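You operate a simulated robot arm through the tools that you are given. There is no shell and no other tool.

The job below is to be done with a simulated robot arm. You get a single attempt, and the scene is never put back.

TASK
Fix the alder board in the wooden tray, sand it with the 240 block and free it.
Fine: lay it lengthwise, slide the blue bar up against it before sanding, sand the whole top smooth, put the block back and slide the bar back afterwards. The other boards and blocks stay as they are.

The check looks at the end state, three seconds after you hand in, the way a careful person would. Anything else that was tipped, shoved, dropped, spilled or broken makes it a failure.

THE ROBOT
A 7-joint arm with a four-finger gripper, fixed in place. Base frame: the origin is on the floor under the middle of its stand, x ahead of it, y to its left, z up; the work surface is at about z = 0.84. Lengths are in m, angles in degrees, forces in N, time in s.
It reaches about 1.223 m from its shoulder. Its first joint turns from -69.0 to 172.0 degrees. Payload 3.67 kg.
Tool frame: the origin (TCP) lies between the finger pads and is the grasp point; the fingertips stand 0.028 m ahead of it; z points along the fingers, y is the line along which they close. The gripper opens to 0.112 m; its body begins 0.073 m behind the TCP.
Orientation is that of the tool frame in the base frame, as a unit quaternion [x, y, z, w]. With the fingers straight down and closing along the base's y, the tool's x points along the base's -x, its y along +y and its z along -z.

THE INTERFACE
- The arm moves only by the tool step_arm. Its argument "increments" is a list that holds one entry, the list of rows, each a list of 7 numbers: the opening, from 0 (shut) to 1 (fully open), then the shift along the tool's x, y, z in m, then the turn, a rotation vector about the tool's x, y, z in degrees. In form: [[[jaw, x, y, z, wx, wy, wz], ...]]. A call has 1 to 20 rows; each row is the pose to reach, as a shift and turn from the pose commanded when the call began, along the tool's axes at that moment. Each row takes 0.2 s and may step no farther than 0.05 m and 8.6 degrees from the row before; otherwise, or with a gripper value out of range, the whole call is refused. A pose out of reach is approached as far as the arm can. The call stops where the force on the tool passes 50 N (or 10 N more than at its start, if that is more) or the arm is blocked; 0.2 s more then pass. The fingers move at their own pace (about 0.1025 m/s each) and stop on an object; they squeeze with about 38 N. The grip force told is the motor's: it shows also when the fingers shut on nothing. Time passes only in rows, and 0.2 s behind the last, so rows that repeat a pose let the fingers close. It gives the time, the measured TCP pose, the force on the tool (base axes), the opening and the grip force at its end, in the units of the frame above (readings bear some noise), with the torque about the TCP (base axes, N m) and any sound that the robot's microphone picked up, and new pictures: "views" is both (left out), scene, wrist or none.
- Cameras (640 x 400 px; columns grow to the right, rows downward): "scene" is fixed at [0.4002, 0.4993, 1.4475]; the picture's right is [-0.98, -0.18, 0.00], its down [-0.07, 0.37, -0.93] and it looks along [0.16, -0.91, -0.37] (base axes); focal length 310 px, centre (320, 200). "wrist" rides on the gripper at [0.06, -0.018, -0.104] in the tool frame; the picture's right is [0.29, 0.96, 0.00], its down [-0.80, 0.24, -0.55] and it looks along [-0.53, 0.16, 0.83] (tool axes); focal length 234 px, centre (320, 200). There is no depth. A picture from a camera that has moved, and an enlarged one, comes with that camera's place and axes in the base frame and with its lens.
- lift_body(by): slides the trunk up (or, below 0, down) by that many m; the arm rides with it, the base frame stays. It gives what a move gives, with no picture.
- close_up(camera, box): a new picture of the part [left, top, right, bottom] of that camera's present view, enlarged. The clock stands still meanwhile.
- close_job(): hands the job in; it is judged then, once.

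Nothing tells you positions but the pictures and the camera data. Unless the task says otherwise, let go and move clear before handing in.

The tools are called after "Request:" as a command line: name --argument value ..., lists and objects as JSON in quotes. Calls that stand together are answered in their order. step_arm: Moves the arm, as the interface text tells. Its arguments: {"type":"object","properties":{"increments":{"type":"array"},"views":{"type":"string","enum":["both","scene","wrist","none"]}},"required":["increments"]} The other tools are called the same way: lift_body (by) moves the trunk up or down; close_up (camera, box) takes an enlarged picture of a part of a camera's view; close_job () hands the job in.

At the start:

```text
t: 0.0
position: [0.4267, -0.5971, 1.1103]
tcp_rot: [0.0, 1.0, 0.0, 0.0]
ft_force: [0.7, 0.2, -0.2]
wrist_torque: [0.01, 0.02, 0.01]
grip_width: 0.112
grip_force: 0.0
trunk travel left (down, up): [-0.625, 0.215]
```

scene: 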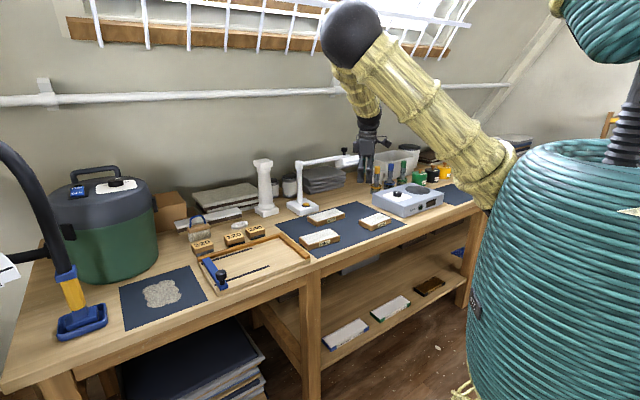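
wrist: 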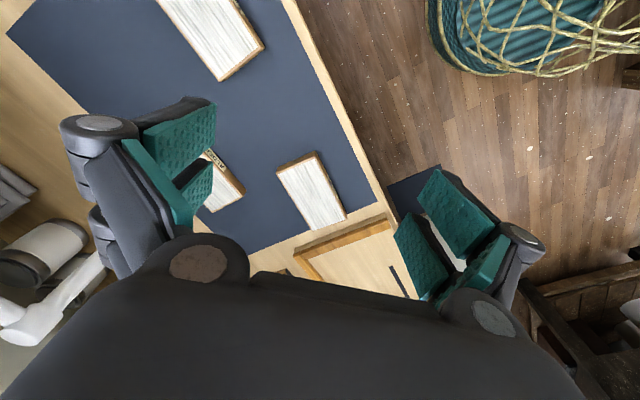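

I see a bench with a wooden tray (blue bar at its left end), three boards on a dark mat, three sanding blocks behind the tray, and more boards on a lower shelf. First I'll zoom in to read labels.

Request:
close_up --camera "scene" --box '[180, 190, 320, 300]'

Request:
close_up --camera "scene" --box '[280, 180, 420, 270]'

Request:
close_up --camera "scene" --box '[310, 260, 470, 360]'

Request:
close_up --camera "wrist" --box '[140, 0, 420, 300]'

```text
3.64 times, centred on (250, 245) of scene
camera zoom: at [0.4002, 0.4993, 1.4475], right [-0.98, -0.18, 0.0], down [-0.07, 0.37, -0.93], along [0.16, -0.91, -0.37], focal length 1129 px, centre (574, 36)
```

zoom: 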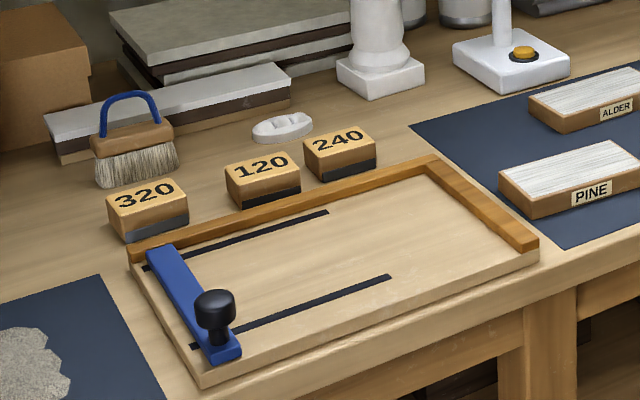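

```text
4.44 times, centred on (350, 225) of scene
camera zoom: at [0.4002, 0.4993, 1.4475], right [-0.98, -0.18, 0.0], down [-0.07, 0.37, -0.93], along [0.16, -0.91, -0.37], focal length 1380 px, centre (187, 89)
```

zoom: 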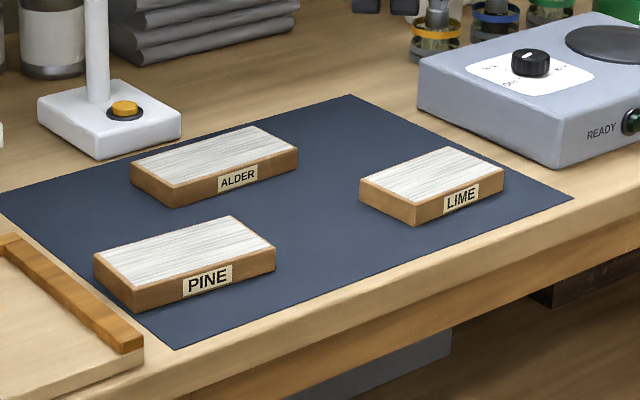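

```text
4.00 times, centred on (390, 310) of scene
camera zoom: at [0.4002, 0.4993, 1.4475], right [-0.98, -0.18, 0.0], down [-0.07, 0.37, -0.93], along [0.16, -0.91, -0.37], focal length 1242 px, centre (40, -240)
```

zoom: 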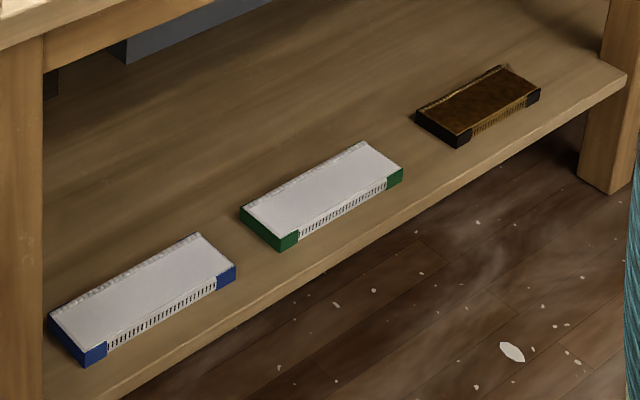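

```text
1.33 times, centred on (280, 150) of wrist
camera zoom: at [0.3657, -0.6135, 1.2162], right [-0.29, 0.96, 0.0], down [0.8, 0.24, 0.55], along [0.53, 0.16, -0.83], focal length 312 px, centre (373, 267)
```

zoom: 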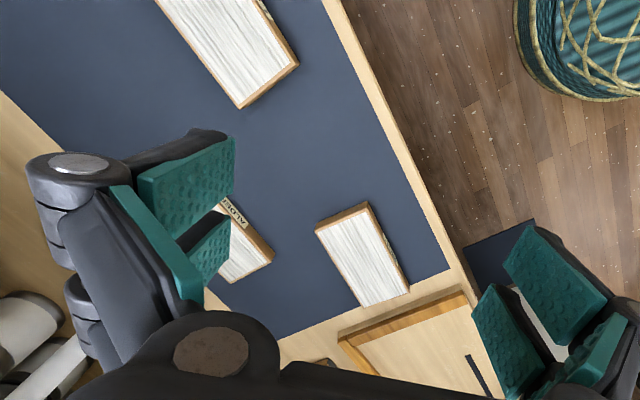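

The bench looks rotated about 45° to the base, and the alder board is the rear-left one on the mat, close to the lamp. I'll look closer at the lamp and the tray before moving.

Request:
close_up --camera "scene" --box '[270, 130, 400, 230]'

Request:
close_up --camera "scene" --box '[190, 230, 320, 300]'

Request:
close_up --camera "scene" --box '[180, 200, 280, 260]'

```text
4.00 times, centred on (335, 180) of scene
camera zoom: at [0.4002, 0.4993, 1.4475], right [-0.98, -0.18, 0.0], down [-0.07, 0.37, -0.93], along [0.16, -0.91, -0.37], focal length 1242 px, centre (260, 280)
```

zoom: 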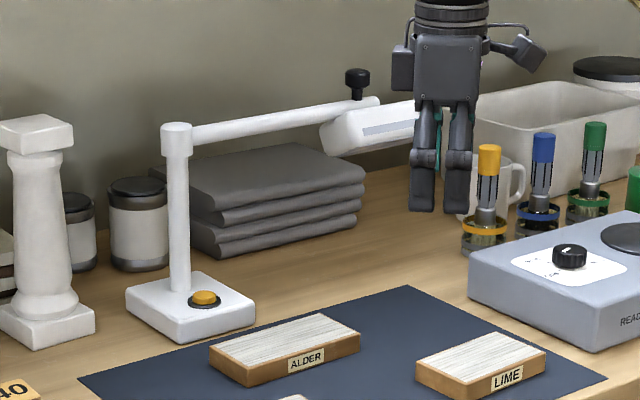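

```text
4.92 times, centred on (255, 265) of scene
camera zoom: at [0.4002, 0.4993, 1.4475], right [-0.98, -0.18, 0.0], down [-0.07, 0.37, -0.93], along [0.16, -0.91, -0.37], focal length 1529 px, centre (640, -120)
```

zoom: 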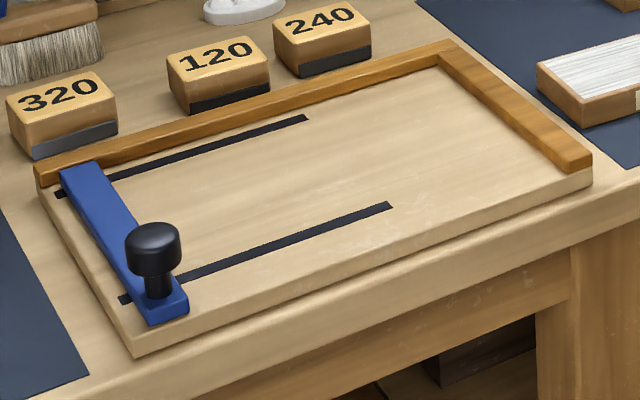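

```text
6.40 times, centred on (230, 230) of scene
camera zoom: at [0.4002, 0.4993, 1.4475], right [-0.98, -0.18, 0.0], down [-0.07, 0.37, -0.93], along [0.16, -0.91, -0.37], focal length 1987 px, centre (896, 8)
```

zoom: 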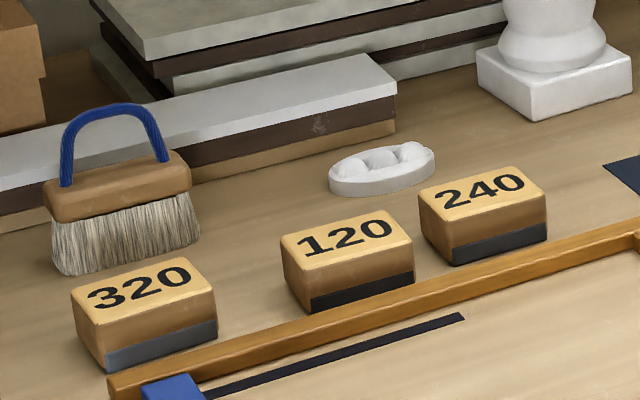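

The lamp's arm runs parallel to the bench behind the alder board (about z 1.07), so I have clearance in front of it. I'll turn the hand -45° to line up with the bench and move over the alder board at a safe height.

Request:
step_arm --increments '[[[1, -0.02, -0.02, 0, 0, 0, -7.5], [1, -0.045, -0.045, 0, 0, 0, -15], [1, -0.07, -0.07, 0, 0, 0, -22.5], [1, -0.09, -0.09, 0, 0, 0, -30], [1, -0.11, -0.11, 0, 0, 0, -37.5], [1, -0.12, -0.12, 0, 0, 0, -45], [1, -0.12, -0.12, 0, 0, 0, -45]]]' --views "both"

```text
t: 1.6
position: [0.5467, -0.7178, 1.1111]
tcp_rot: [-0.383, 0.924, 0.001, -0.001]
ft_force: [0.5, 0.3, 0.6]
wrist_torque: [-0.01, -0.01, 0.0]
grip_width: 0.1118
grip_force: 0.1
trunk travel left (down, up): [-0.625, 0.215]
camera wrist: at [0.5155, -0.7707, 1.2155], right [-0.88, 0.47, 0.0], down [0.39, 0.73, 0.55], along [0.26, 0.49, -0.83], focal length 234 px, centre (320, 200)
```

scene: 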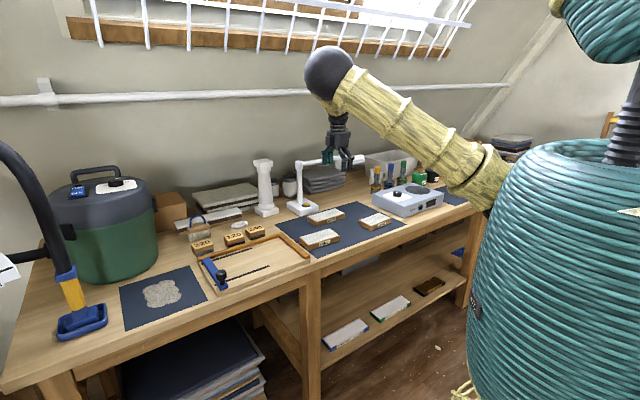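
wrist: 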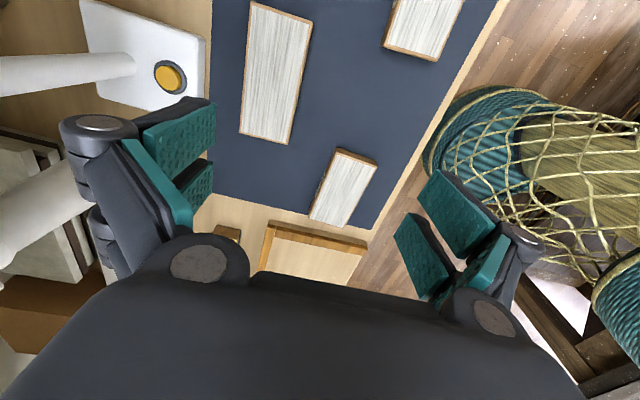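

The board sits about 2–3° off the bench axis and the hand is aligned with the bench. I'll check the hand's width against the lamp in the scene view and look at the boards closely.

Request:
close_up --camera "scene" --box '[270, 90, 400, 230]'

Request:
close_up --camera "wrist" --box '[180, 0, 400, 260]'

```text
2.86 times, centred on (335, 160) of scene
camera zoom: at [0.4002, 0.4993, 1.4475], right [-0.98, -0.18, 0.0], down [-0.07, 0.37, -0.93], along [0.16, -0.91, -0.37], focal length 887 px, centre (277, 314)
```

zoom: 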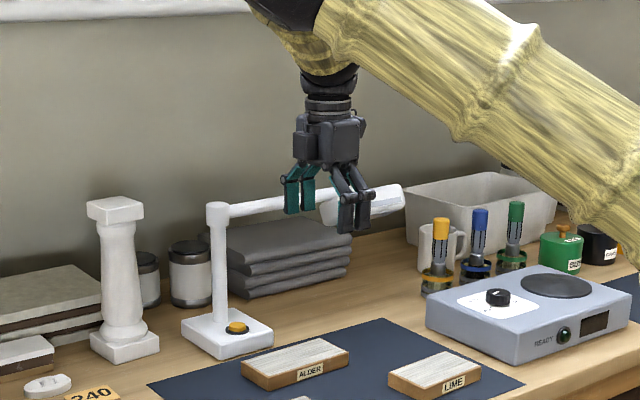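

```text
1.54 times, centred on (290, 130) of wrist
camera zoom: at [0.5155, -0.7707, 1.2155], right [-0.88, 0.47, 0.0], down [0.39, 0.73, 0.55], along [0.26, 0.49, -0.83], focal length 360 px, centre (366, 308)
```

zoom: 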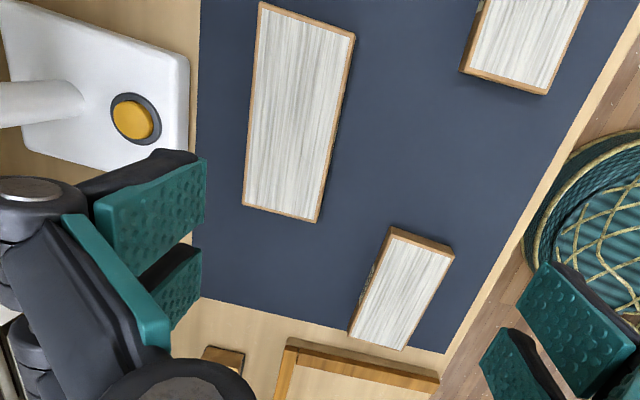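

The hand is slim enough to clear the lamp. I'll shift over the alder's centre and come down to about z 0.95 to check alignment.

Request:
step_arm --increments '[[[1, 0.0, -0.03, 0.02, 0, 0, 0], [1, 0.001, -0.065, 0.04, 0, 0, 0], [1, 0.001, -0.065, 0.085, 0, 0, 0], [1, 0.001, -0.065, 0.125, 0, 0, 0], [1, 0.001, -0.065, 0.16, 0, 0, 0], [1, 0.001, -0.065, 0.16, 0, 0, 0]]]' --views "both"

```text
t: 3.0
position: [0.5911, -0.7608, 0.9527]
tcp_rot: [-0.382, 0.924, 0.001, 0.0]
ft_force: [-0.2, 0.0, 0.1]
wrist_torque: [-0.03, 0.02, -0.01]
grip_width: 0.1122
grip_force: 0.1
trunk travel left (down, up): [-0.625, 0.215]
camera wrist: at [0.5596, -0.8159, 1.0567], right [-0.88, 0.47, 0.0], down [0.39, 0.73, 0.55], along [0.26, 0.49, -0.83], focal length 234 px, centre (320, 200)
```

scene: 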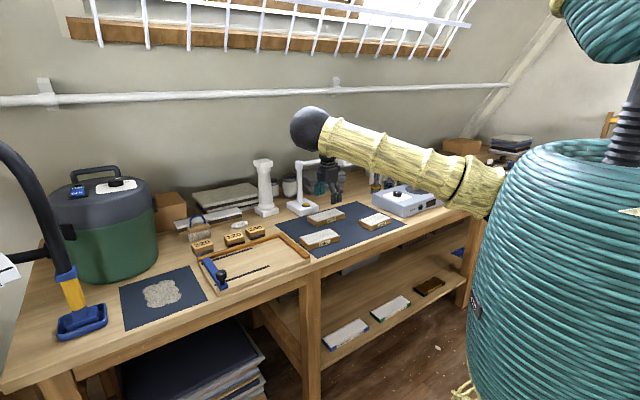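
wrist: 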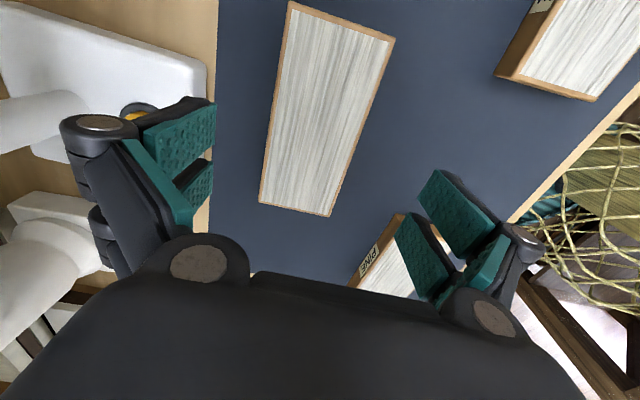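

The board measures about 0.156 × 0.071 m, top near z 0.865, turned about 1.6°. I'll trim the alignment and let the arm settle before going down.

Request:
step_arm --increments '[[[1, 0.0, 0.0, 0.02, 0, 0, -1.6], [1, 0.0, 0.0, 0.04, 0, 0, -1.6], [1, 0.0, 0.0, 0.04, 0, 0, -1.6], [1, 0.0, 0.0, 0.04, 0, 0, -1.6]]]' --views "both"

```text
t: 4.0
position: [0.592, -0.7637, 0.9103]
tcp_rot: [-0.395, 0.919, 0.0, -0.001]
ft_force: [-0.2, -0.5, -0.1]
wrist_torque: [-0.01, -0.06, -0.02]
grip_width: 0.112
grip_force: 0.0
trunk travel left (down, up): [-0.625, 0.215]
camera wrist: at [0.562, -0.8181, 1.0159], right [-0.89, 0.45, 0.0], down [0.37, 0.74, 0.55], along [0.25, 0.5, -0.83], focal length 234 px, centre (320, 200)
```

scene: 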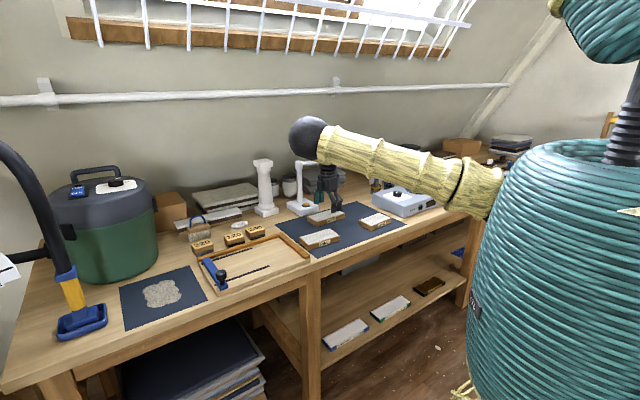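
wrist: 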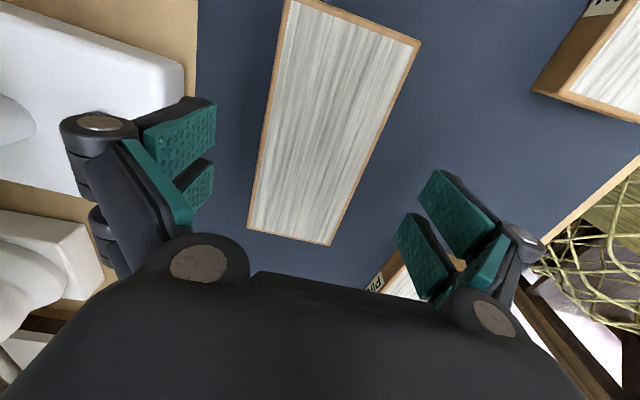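

The arm settles to within 1 mm and the board is centred within 2–3 mm. I'll narrow the opening (lamp base is close behind), go down to about z 0.875 and close on the board.

Request:
step_arm --increments '[[[0.8, 0.0, -0.002, 0.0, 0, 0, 0], [0.8, 0.0, -0.002, 0.015, 0, 0, 0], [0.8, 0.0, -0.002, 0.03, 0, 0, 0], [0.8, 0.0, -0.002, 0.035, 0, 0, 0], [0.8, 0.0, -0.002, 0.035, 0, 0, 0]]]' --views "both"

```text
t: 5.2
position: [0.5928, -0.7653, 0.8756]
tcp_rot: [-0.395, 0.919, 0.001, 0.0]
ft_force: [0.0, -0.6, 0.5]
wrist_torque: [0.01, 0.0, 0.02]
grip_width: 0.0898
grip_force: 0.0
trunk travel left (down, up): [-0.625, 0.215]
camera wrist: at [0.5638, -0.8201, 0.9809], right [-0.89, 0.45, 0.0], down [0.37, 0.74, 0.55], along [0.25, 0.5, -0.83], focal length 234 px, centre (320, 200)
```

scene: 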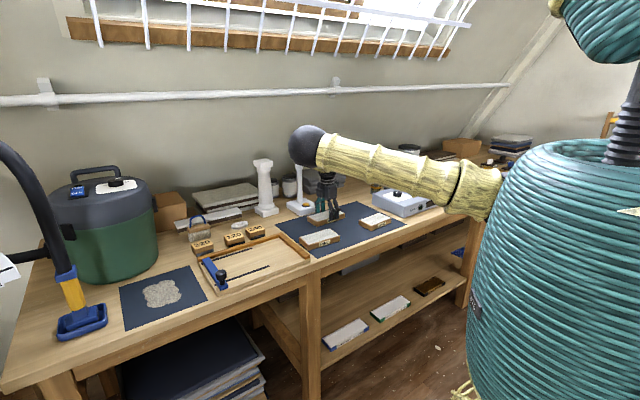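
wrist: 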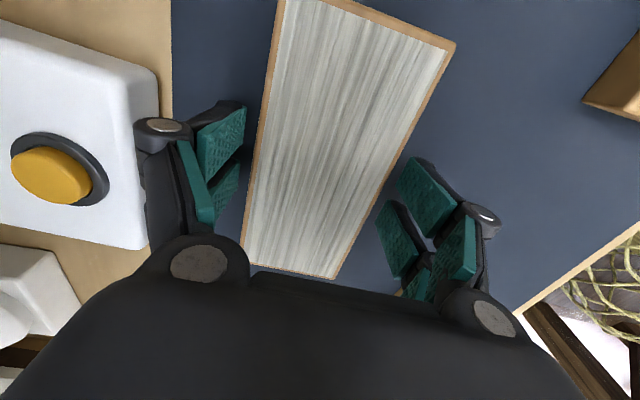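

Request:
close_up --camera "scene" --box '[290, 170, 370, 240]'

Request:
close_up --camera "wrist" --box '[130, 50, 510, 300]'

```text
5.71 times, centred on (330, 205) of scene
camera zoom: at [0.4002, 0.4993, 1.4475], right [-0.98, -0.18, 0.0], down [-0.07, 0.37, -0.93], along [0.16, -0.91, -0.37], focal length 1774 px, centre (263, 171)
```

zoom: 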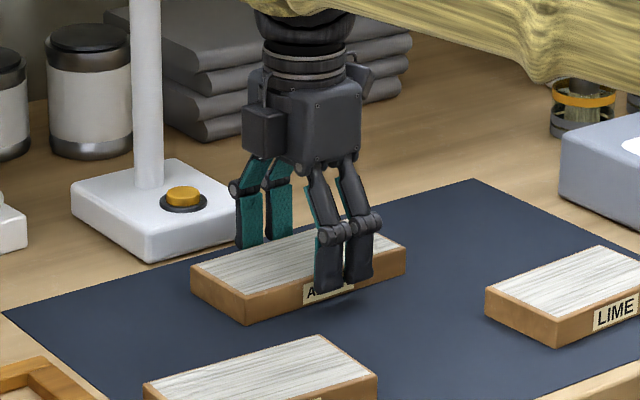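

```text
1.60 times, centred on (320, 175) of wrist
camera zoom: at [0.5638, -0.8201, 0.9809], right [-0.89, 0.45, 0.0], down [0.37, 0.74, 0.55], along [0.25, 0.5, -0.83], focal length 375 px, centre (320, 240)
```

zoom: 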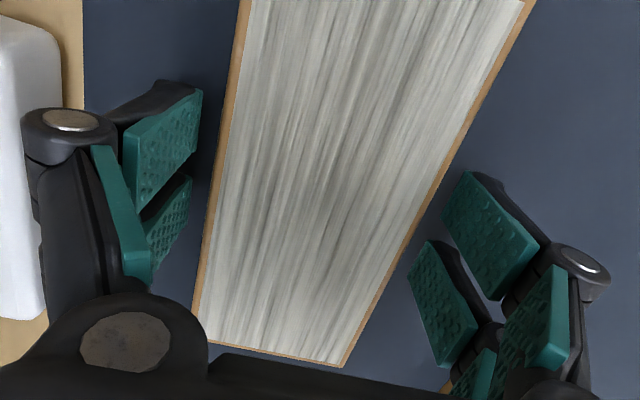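

The fingers straddle the board cleanly. Closing now.

Request:
step_arm --increments '[[[0.5, 0, 0, 0, 0, 0, 0], [0.5, 0, 0, 0, 0, 0, 0], [0.5, 0, 0, 0, 0, 0, 0]]]' --views "wrist"

```text
t: 6.0
position: [0.5931, -0.7663, 0.8762]
tcp_rot: [-0.395, 0.918, 0.001, 0.0]
ft_force: [0.3, 0.6, 0.7]
wrist_torque: [0.0, 0.1, -0.03]
grip_width: 0.0745
grip_force: 38.9
trunk travel left (down, up): [-0.625, 0.215]
camera wrist: at [0.5638, -0.82, 0.9811], right [-0.89, 0.45, 0.0], down [0.37, 0.74, 0.55], along [0.25, 0.5, -0.83], focal length 234 px, centre (320, 200)
```

wrist: 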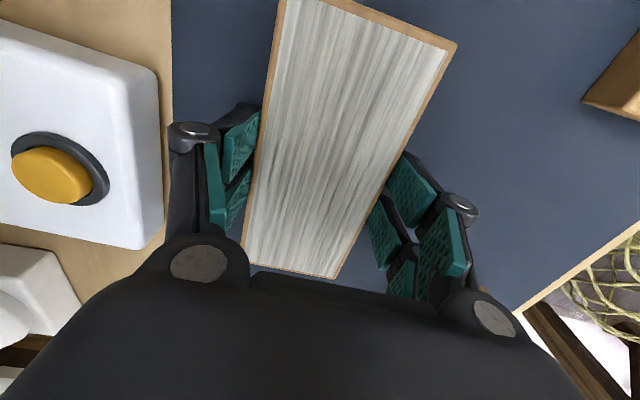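

The grip holds at 0.0745 m with about 39 N. Lifting straight up.

Request:
step_arm --increments '[[[0.5, 0, 0, -0.01, 0, 0, 0], [0.5, 0, 0, -0.03, 0, 0, 0], [0.5, 0, 0, -0.06, 0, 0, 0], [0.5, 0, 0, -0.09, 0, 0, 0], [0.5, 0, 0, -0.12, 0, 0, 0], [0.5, 0, 0, -0.12, 0, 0, 0]]]' --views "both"

```text
t: 7.4
position: [0.5947, -0.7653, 0.9932]
tcp_rot: [-0.395, 0.919, 0.001, -0.001]
ft_force: [0.6, -0.8, -2.2]
wrist_torque: [-0.01, -0.01, 0.0]
grip_width: 0.0745
grip_force: 38.1
trunk travel left (down, up): [-0.625, 0.215]
camera wrist: at [0.5655, -0.8199, 1.0996], right [-0.89, 0.45, 0.0], down [0.37, 0.74, 0.55], along [0.25, 0.5, -0.83], focal length 234 px, centre (320, 200)
```

scene: 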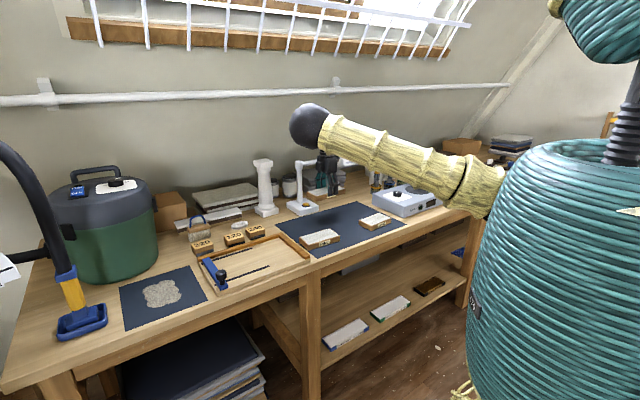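
wrist: 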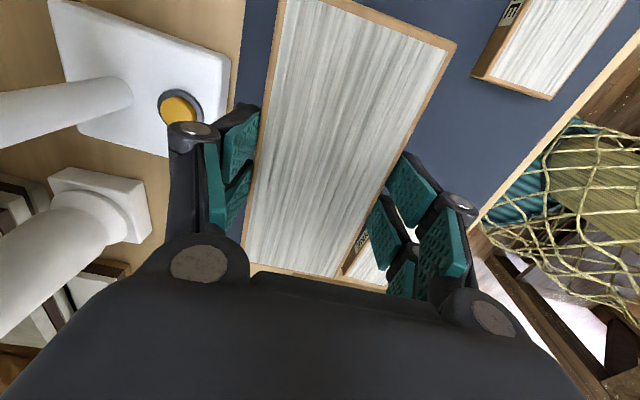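

The board is in hand and lifted. I'll zoom into the tray to measure its stop and floor before carrying the board there.

Request:
close_up --camera "scene" --box '[250, 225, 330, 275]'

Request:
close_up --camera "scene" --box '[190, 245, 270, 295]'

```text
8.00 times, centred on (290, 250) of scene
camera zoom: at [0.4002, 0.4993, 1.4475], right [-0.98, -0.18, 0.0], down [-0.07, 0.37, -0.93], along [0.16, -0.91, -0.37], focal length 2484 px, centre (560, -200)
```

zoom: 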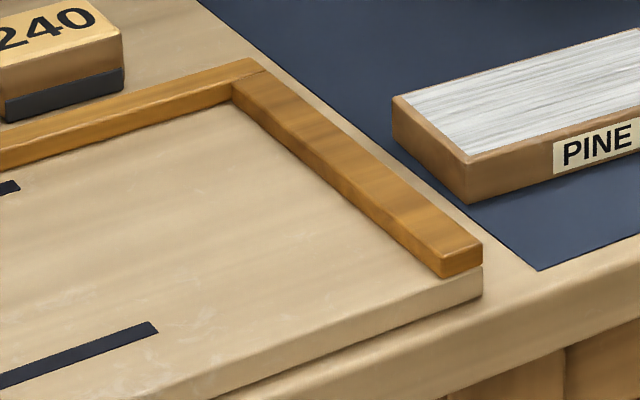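

```text
8.00 times, centred on (230, 270) of scene
camera zoom: at [0.4002, 0.4993, 1.4475], right [-0.98, -0.18, 0.0], down [-0.07, 0.37, -0.93], along [0.16, -0.91, -0.37], focal length 2484 px, centre (1040, -360)
```

zoom: 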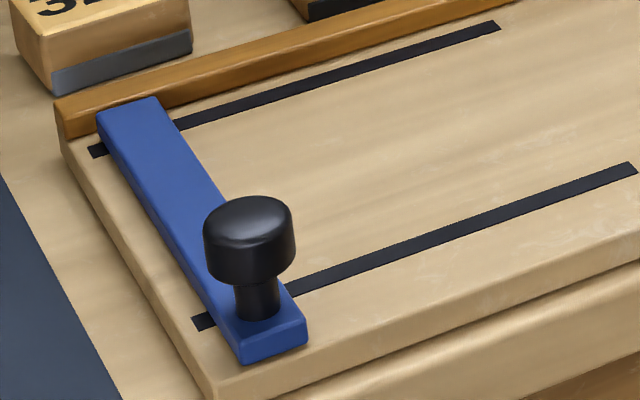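

From the scene I take the tray floor at z≈0.856, the right stop's inner face at s≈−0.150 (s along the bench), and the back rim at n≈0.907. I'll carry the board over the tray, staying high and squaring it up.

Request:
step_arm --increments '[[[0.5, -0.0362, 0.0121, 0, 0, 0, 0.2], [0.5, -0.0724, 0.0241, 0, 0, 0, 0.4], [0.5, -0.1086, 0.0362, 0, 0, 0, 0.6], [0.5, -0.1448, 0.0483, 0, 0, 0, 0.8], [0.5, -0.181, 0.0604, 0, 0, 0, 1.0], [0.5, -0.2171, 0.0724, 0, 0, 0, 1.2], [0.5, -0.2533, 0.0845, 0, 0, 0, 1.4], [0.5, -0.2895, 0.0966, 0, 0, 0, 1.6], [0.5, -0.3257, 0.1086, 0, 0, 0, 1.6], [0.5, -0.3619, 0.1207, 0, 0, 0, 1.6], [0.5, -0.3619, 0.1207, 0, 0, 0, 1.6], [0.5, -0.3619, 0.1207, 0, 0, 0, 1.6]]]' --views "both"

```text
t: 10.0
position: [0.7551, -0.4193, 0.9967]
tcp_rot: [-0.382, 0.924, -0.001, 0.0]
ft_force: [0.1, 0.3, -1.3]
wrist_torque: [-0.01, 0.0, 0.0]
grip_width: 0.0748
grip_force: 37.1
trunk travel left (down, up): [-0.625, 0.215]
camera wrist: at [0.7241, -0.4729, 1.1021], right [-0.88, 0.47, 0.0], down [0.39, 0.73, 0.55], along [0.26, 0.49, -0.83], focal length 234 px, centre (320, 200)
```

scene: 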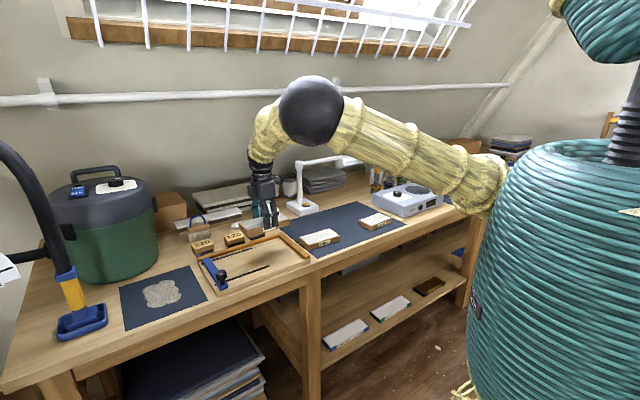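
wrist: 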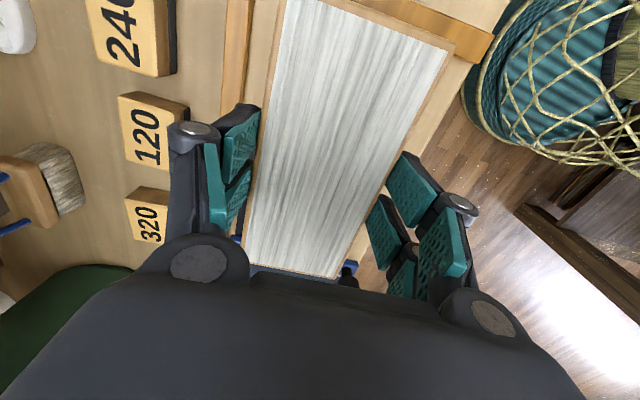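

The wrist view confirms the stop (s≈−0.151) and back rim (n≈0.901); the board will sit clear of both. Lowering toward the tray floor.

Request:
step_arm --increments '[[[0.5, 0, 0.003, 0.03, 0, 0, 0], [0.5, 0, 0.003, 0.06, 0, 0, 0], [0.5, 0, 0.003, 0.085, 0, 0, 0], [0.5, 0, 0.003, 0.095, 0, 0, 0], [0.5, 0, 0.003, 0.097, 0, 0, 0], [0.5, 0, 0.003, 0.097, 0, 0, 0]]]' --views "both"

Request:
close_up --camera "scene" --box '[190, 200, 320, 300]'

```text
t: 11.4
position: [0.7527, -0.4164, 0.8985]
tcp_rot: [-0.383, 0.924, -0.001, 0.0]
ft_force: [0.3, 0.8, -1.3]
wrist_torque: [0.0, -0.04, -0.01]
grip_width: 0.0744
grip_force: 38.0
trunk travel left (down, up): [-0.625, 0.215]
camera wrist: at [0.7216, -0.471, 1.004], right [-0.88, 0.47, 0.0], down [0.39, 0.73, 0.55], along [0.26, 0.49, -0.83], focal length 234 px, centre (320, 200)
```

scene: 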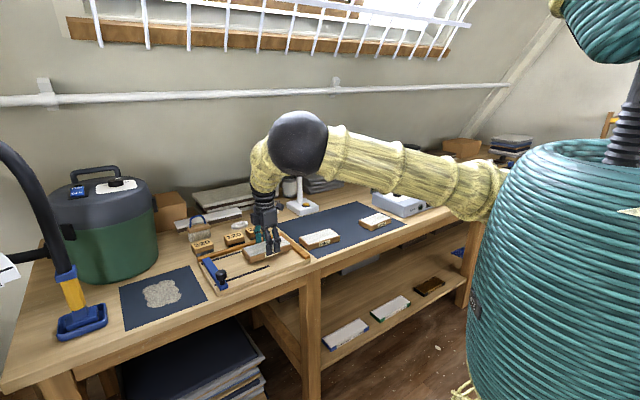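
wrist: 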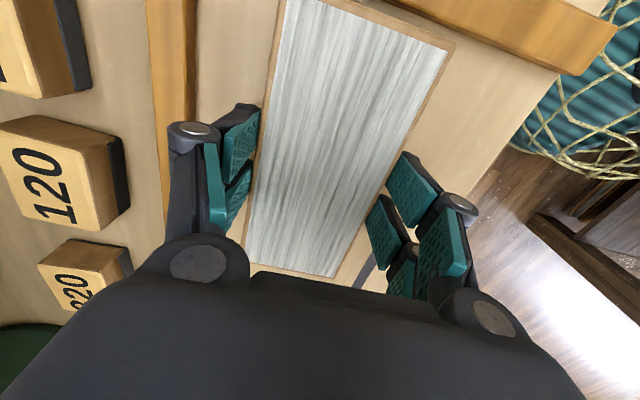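

```text
4.00 times, centred on (255, 250) of scene
camera zoom: at [0.4002, 0.4993, 1.4475], right [-0.98, -0.18, 0.0], down [-0.07, 0.37, -0.93], along [0.16, -0.91, -0.37], focal length 1242 px, centre (580, 0)
```

zoom: 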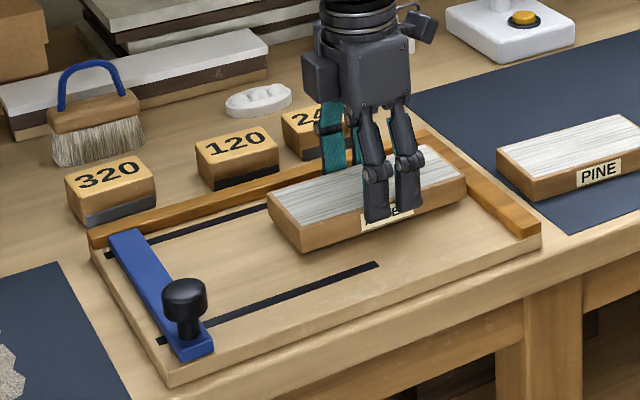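

The board hovers about 8 mm above the tray floor, well aligned. I'll lower in small steps and watch the force.

Request:
step_arm --increments '[[[0.5, 0, 0, 0.003, 0, 0, 0], [0.5, 0, 0, 0.006, 0, 0, 0], [0.5, 0, 0, 0.006, 0, 0, 0]]]' --views "none"

Request:
step_arm --increments '[[[0.5, 0, 0, 0.001, 0, 0, 0], [0.5, 0, 0, 0.002, 0, 0, 0], [0.5, 0, 0, 0.002, 0, 0, 0]]]' --views "none"

```text
t: 12.2
position: [0.7528, -0.4169, 0.8937]
tcp_rot: [-0.382, 0.924, 0.0, 0.0]
ft_force: [-0.8, 0.5, -0.6]
wrist_torque: [0.0, -0.04, -0.01]
grip_width: 0.0748
grip_force: 37.7
trunk travel left (down, up): [-0.625, 0.215]
```

```text
t: 13.0
position: [0.7522, -0.4167, 0.893]
tcp_rot: [-0.383, 0.924, 0.0, -0.001]
ft_force: [3.5, -0.7, 6.5]
wrist_torque: [0.09, 0.24, 0.03]
grip_width: 0.0747
grip_force: 37.9
trunk travel left (down, up): [-0.625, 0.215]
```

Contact with the tray floor (≈6.5 N). Opening slightly and rising clear.

Request:
step_arm --increments '[[[0.5, 0, 0, -0.001, 0, 0, 0], [0.78, 0, 0, -0.001, 0, 0, 0], [0.78, 0, 0, -0.001, 0, 0, 0], [0.78, 0, 0, -0.01, 0, 0, 0], [0.78, 0, 0, -0.03, 0, 0, 0], [0.8, 0, 0, -0.06, 0, 0, 0], [0.8, 0, 0, -0.1, 0, 0, 0], [0.8, 0, 0, -0.14, 0, 0, 0], [0.8, 0, 0, -0.14, 0, 0, 0]]]' --views "both"

Request:
close_up --camera "scene" --box '[190, 200, 320, 300]'

```text
t: 15.0
position: [0.7522, -0.418, 1.0311]
tcp_rot: [-0.383, 0.924, 0.0, 0.0]
ft_force: [0.3, -0.2, -0.4]
wrist_torque: [-0.01, 0.02, 0.06]
grip_width: 0.0896
grip_force: 0.0
trunk travel left (down, up): [-0.625, 0.215]
camera wrist: at [0.7223, -0.472, 1.1364], right [-0.88, 0.47, 0.0], down [0.39, 0.73, 0.55], along [0.26, 0.49, -0.83], focal length 234 px, centre (320, 200)
```

scene: 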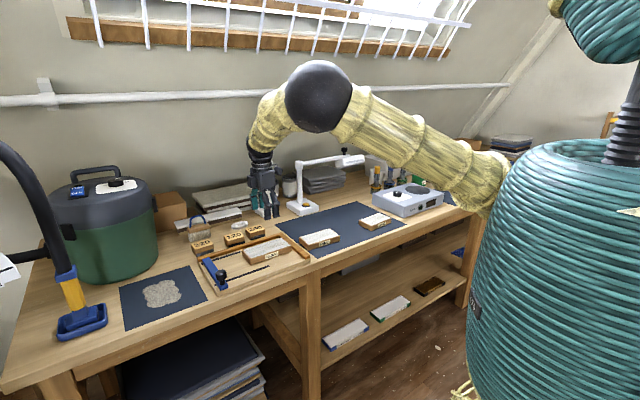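
wrist: 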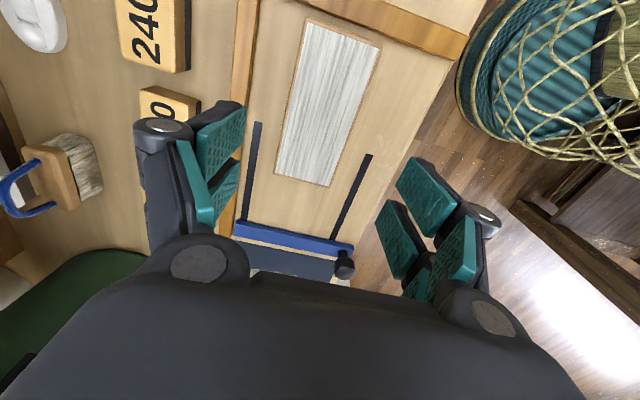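

```text
4.00 times, centred on (255, 250) of scene
camera zoom: at [0.4002, 0.4993, 1.4475], right [-0.98, -0.18, 0.0], down [-0.07, 0.37, -0.93], along [0.16, -0.91, -0.37], focal length 1242 px, centre (580, 0)
```

zoom: 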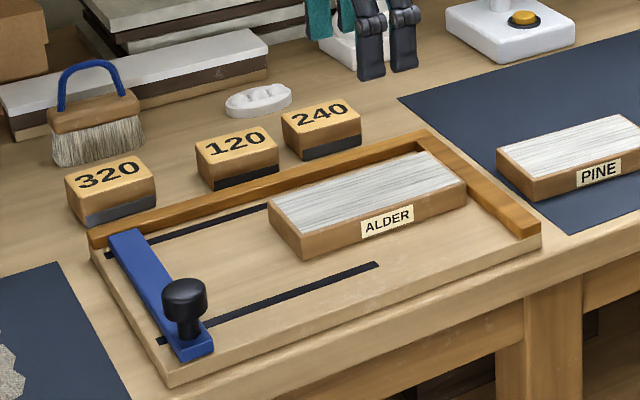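

The alder board lies lengthwise in the tray. Next I'll locate the knob of the blue bar with the wrist camera.

Request:
close_up --camera "wrist" --box '[200, 120, 420, 290]'

Request:
close_up --camera "wrist" --box '[100, 0, 480, 220]'

```text
2.35 times, centred on (310, 205) of wrist
camera zoom: at [0.7223, -0.472, 1.1364], right [-0.88, 0.47, 0.0], down [0.39, 0.73, 0.55], along [0.26, 0.49, -0.83], focal length 551 px, centre (344, 188)
```

zoom: 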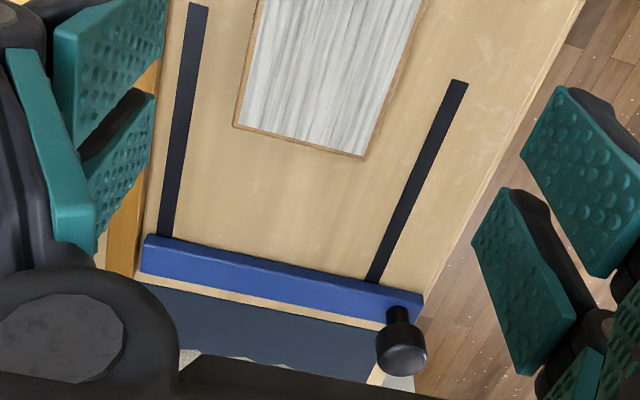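

```text
1.68 times, centred on (290, 110) of wrist
camera zoom: at [0.7223, -0.472, 1.1364], right [-0.88, 0.47, 0.0], down [0.39, 0.73, 0.55], along [0.26, 0.49, -0.83], focal length 394 px, centre (370, 352)
```

zoom: 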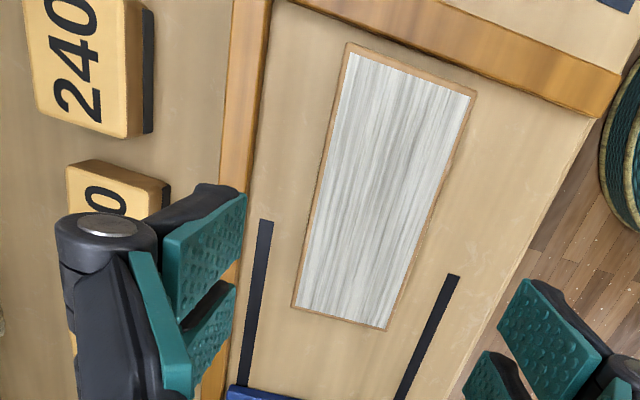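

The knob sits at about s −0.433, n 0.731 (top near z 0.912). I'll move above it and check alignment before descending.

Request:
step_arm --increments '[[[0.8, -0.039, 0.019, 0, 0, 0, 0], [0.8, -0.078, 0.038, 0, 0, 0, 0], [0.8, -0.118, 0.058, 0, 0, 0, 0], [0.8, -0.157, 0.077, 0, 0, 0, 0], [0.8, -0.196, 0.096, 0, 0, 0, 0], [0.8, -0.196, 0.096, 0.03, 0, 0, 0], [0.8, -0.196, 0.096, 0.06, 0, 0, 0], [0.8, -0.196, 0.096, 0.06, 0, 0, 0]]]' --views "both"

Request:
close_up --camera "scene" --box '[170, 200, 300, 300]'

Request:
close_up --camera "wrist" --box '[180, 20, 460, 280]'

```text
t: 17.0
position: [0.8148, -0.2299, 0.9394]
tcp_rot: [-0.369, 0.929, 0.014, -0.017]
ft_force: [0.4, -0.7, 0.2]
wrist_torque: [-0.01, -0.02, 0.02]
grip_width: 0.0896
grip_force: 0.1
trunk travel left (down, up): [-0.625, 0.215]
stopped in row 8: the arm was blocked; the commanded pose is now the measured one
camera wrist: at [0.7876, -0.2831, 1.045], right [-0.87, 0.5, 0.04], down [0.44, 0.71, 0.55], along [0.24, 0.49, -0.84], focal length 234 px, centre (320, 200)
```

scene: 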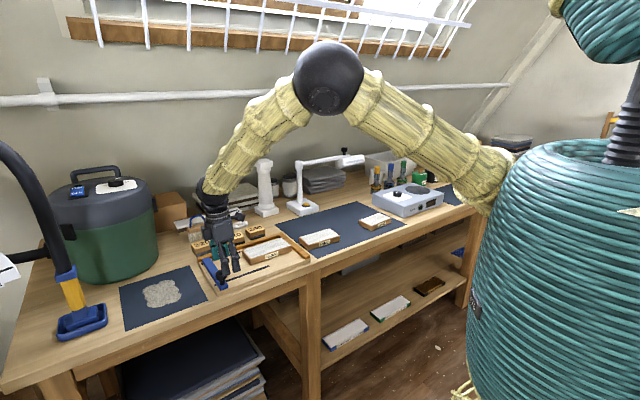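
wrist: 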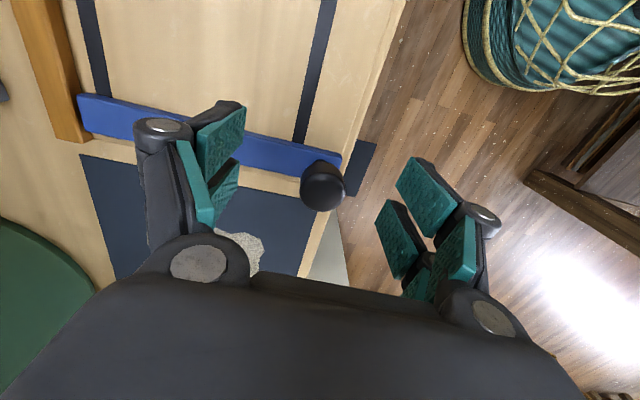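

```text
4.00 times, centred on (235, 250) of scene
camera zoom: at [0.4002, 0.4993, 1.4475], right [-0.98, -0.18, 0.0], down [-0.07, 0.37, -0.93], along [0.16, -0.91, -0.37], focal length 1242 px, centre (660, 0)
```

zoom: 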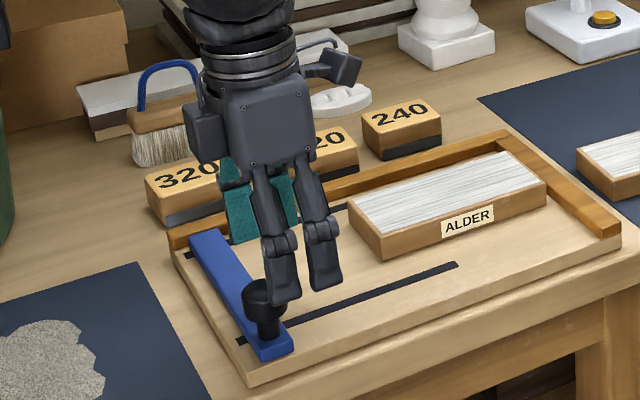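

```text
1.54 times, centred on (320, 150) of wrist
camera zoom: at [0.7876, -0.2831, 1.045], right [-0.87, 0.5, 0.04], down [0.44, 0.71, 0.55], along [0.24, 0.49, -0.84], focal length 360 px, centre (320, 277)
```

zoom: 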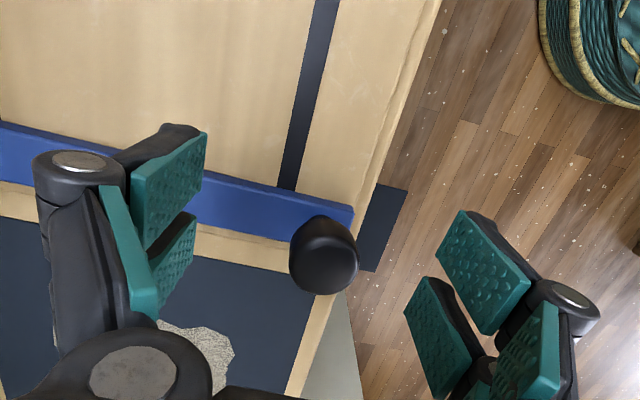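

The arm hit a joint limit near the knob (hand tilted ~3°, no contact forces). The knob is round, so I'll back up a little, level the hand and turn it the other way (+yaw) to relieve the joint.

Request:
step_arm --increments '[[[0.8, 0.01, 0.0, -0.02, 0.7, -0.4, 4], [0.8, 0.02, 0.0, -0.04, 1.5, -0.8, 10], [0.8, 0.02, 0.0, -0.06, 2.2, -1.2, 16], [0.8, 0.02, 0.0, -0.06, 2.2, -1.2, 20], [0.8, 0.02, 0.0, -0.06, 2.2, -1.2, 20]]]' --views "both"

```text
t: 18.4
position: [0.7881, -0.2602, 0.9509]
tcp_rot: [-0.188, 0.982, 0.011, -0.035]
ft_force: [-0.2, -0.4, -0.1]
wrist_torque: [0.05, 0.01, -0.04]
grip_width: 0.0897
grip_force: 0.1
trunk travel left (down, up): [-0.625, 0.215]
stopped in row 5: the arm was blocked; the commanded pose is now the measured one
camera wrist: at [0.7459, -0.2995, 1.0577], right [-0.62, 0.78, 0.05], down [0.69, 0.51, 0.51], along [0.37, 0.35, -0.86], focal length 234 px, centre (320, 200)
```

scene: 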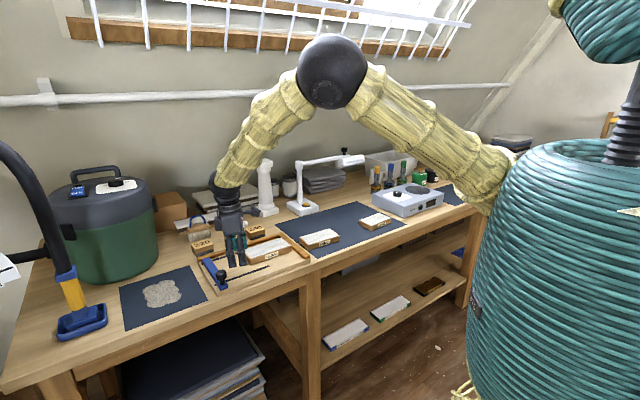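
wrist: 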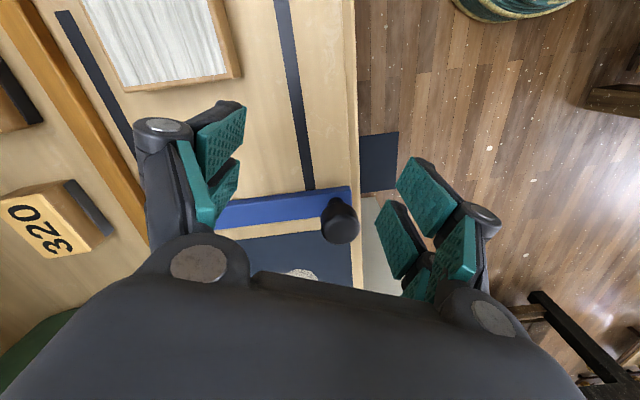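

The arm seems unable to go any higher/closer at this spot (it's folded up), rather than touching anything. I'll raise the trunk so the hand works lower relative to the shoulder, then re-level.

Request:
lift_body --by 0.1

```text
t: 19.7
position: [0.7896, -0.2602, 1.051]
tcp_rot: [-0.188, 0.982, 0.012, -0.033]
ft_force: [-0.3, 0.6, -0.7]
wrist_torque: [-0.01, 0.01, 0.0]
grip_width: 0.0896
grip_force: 0.1
trunk travel left (down, up): [-0.725, 0.115]
```

Request:
step_arm --increments '[[[0.8, 0.0, 0.0, 0.02, 0.7, -1.2, 0], [0.8, 0.0, 0.0, 0.04, 1.4, -2.4, 0], [0.8, 0.0, 0.0, 0.06, 2.06, -3.45, 0], [0.8, 0.0, 0.0, 0.06, 2.06, -3.45, 0]]]' --views "both"

```text
t: 20.7
position: [0.7835, -0.2621, 0.9911]
tcp_rot: [-0.187, 0.982, 0.0, 0.0]
ft_force: [0.9, -0.2, 0.3]
wrist_torque: [0.0, -0.01, -0.01]
grip_width: 0.0899
grip_force: 0.1
trunk travel left (down, up): [-0.725, 0.115]
camera wrist: at [0.7338, -0.2988, 1.097], right [-0.62, 0.78, 0.0], down [0.65, 0.52, 0.55], along [0.43, 0.34, -0.83], focal length 234 px, centre (320, 200)
```

scene: 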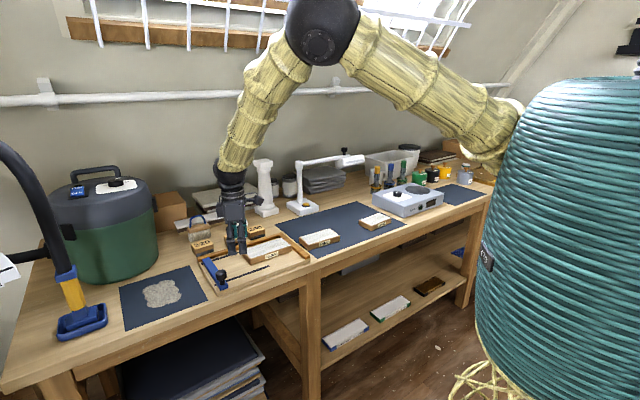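
wrist: 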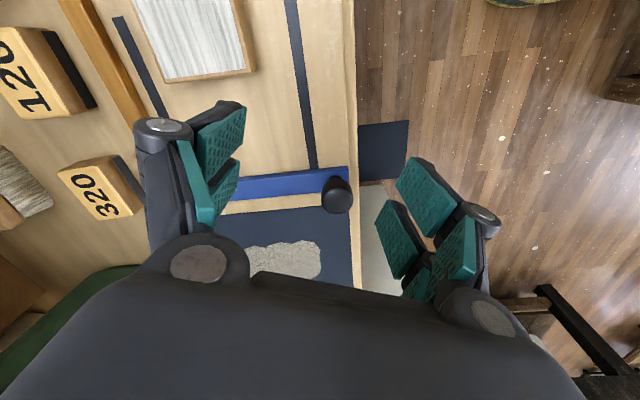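

Raising the trunk freed the wrist; the hand is vertical again. Now I'll turn back to the bench alignment and centre over the knob.

Request:
step_arm --increments '[[[0.8, -0.02, 0.012, 0.0, 0, 0, -7.8], [0.8, -0.04, 0.024, 0.0, 0, 0, -15.6], [0.8, -0.0557, 0.0332, 0.01, 0, 0, -23.4], [0.8, -0.0557, 0.0332, 0.01, 0, 0, -23.4], [0.8, -0.0557, 0.0332, 0.01, 0, 0, -23.4]]]' --views "both"

Request:
close_up --camera "wrist" --box '[220, 60, 420, 260]'

Request:
close_up --camera "scene" --box '[180, 200, 300, 300]'

```text
t: 21.9
position: [0.8262, -0.2037, 0.9817]
tcp_rot: [-0.386, 0.923, -0.003, -0.001]
ft_force: [0.4, 0.3, 0.3]
wrist_torque: [0.0, -0.04, 0.01]
grip_width: 0.0895
grip_force: 0.0
trunk travel left (down, up): [-0.725, 0.115]
camera wrist: at [0.7952, -0.2573, 1.0864], right [-0.88, 0.47, 0.0], down [0.39, 0.74, 0.55], along [0.26, 0.49, -0.83], focal length 234 px, centre (320, 200)
```

scene: 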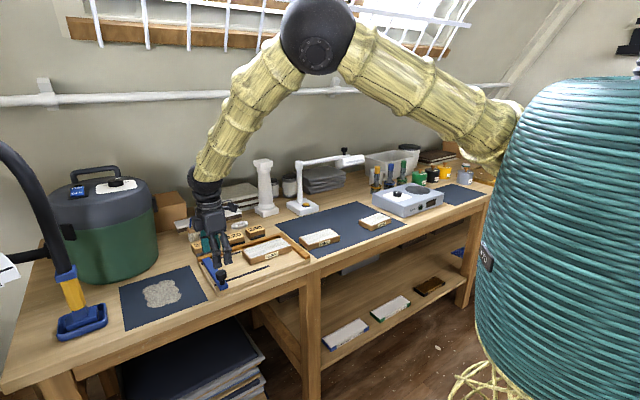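
wrist: 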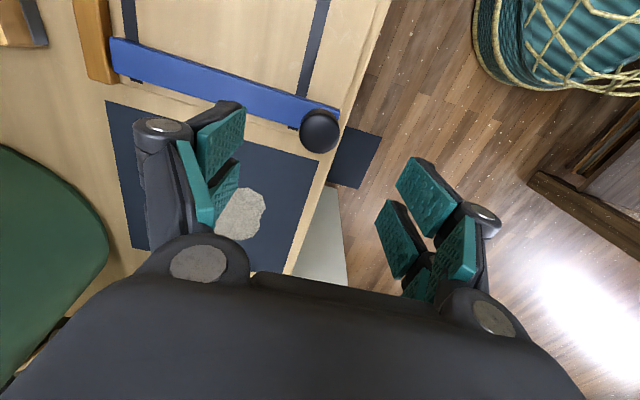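

```text
2.00 times, centred on (320, 160) of wrist
camera zoom: at [0.7952, -0.2573, 1.0864], right [-0.88, 0.47, 0.0], down [0.39, 0.74, 0.55], along [0.26, 0.49, -0.83], focal length 468 px, centre (320, 280)
```

zoom: 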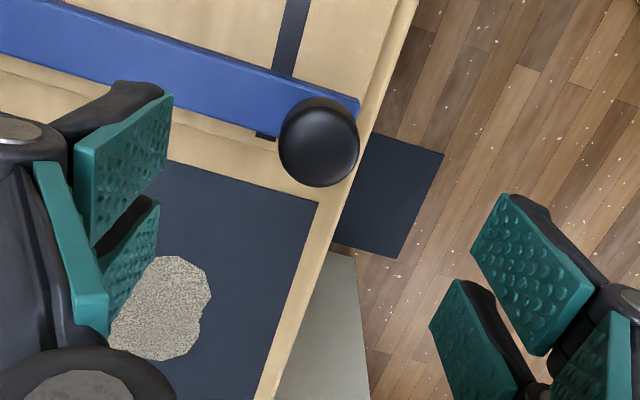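

```text
4.00 times, centred on (240, 250) of scene
camera zoom: at [0.4002, 0.4993, 1.4475], right [-0.98, -0.18, 0.0], down [-0.07, 0.37, -0.93], along [0.16, -0.91, -0.37], focal length 1242 px, centre (640, 0)
```

zoom: 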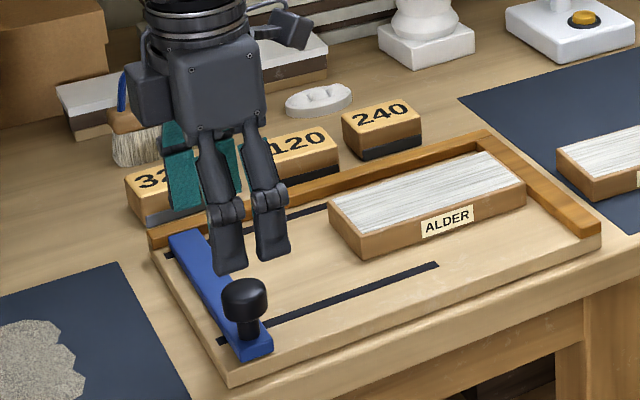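

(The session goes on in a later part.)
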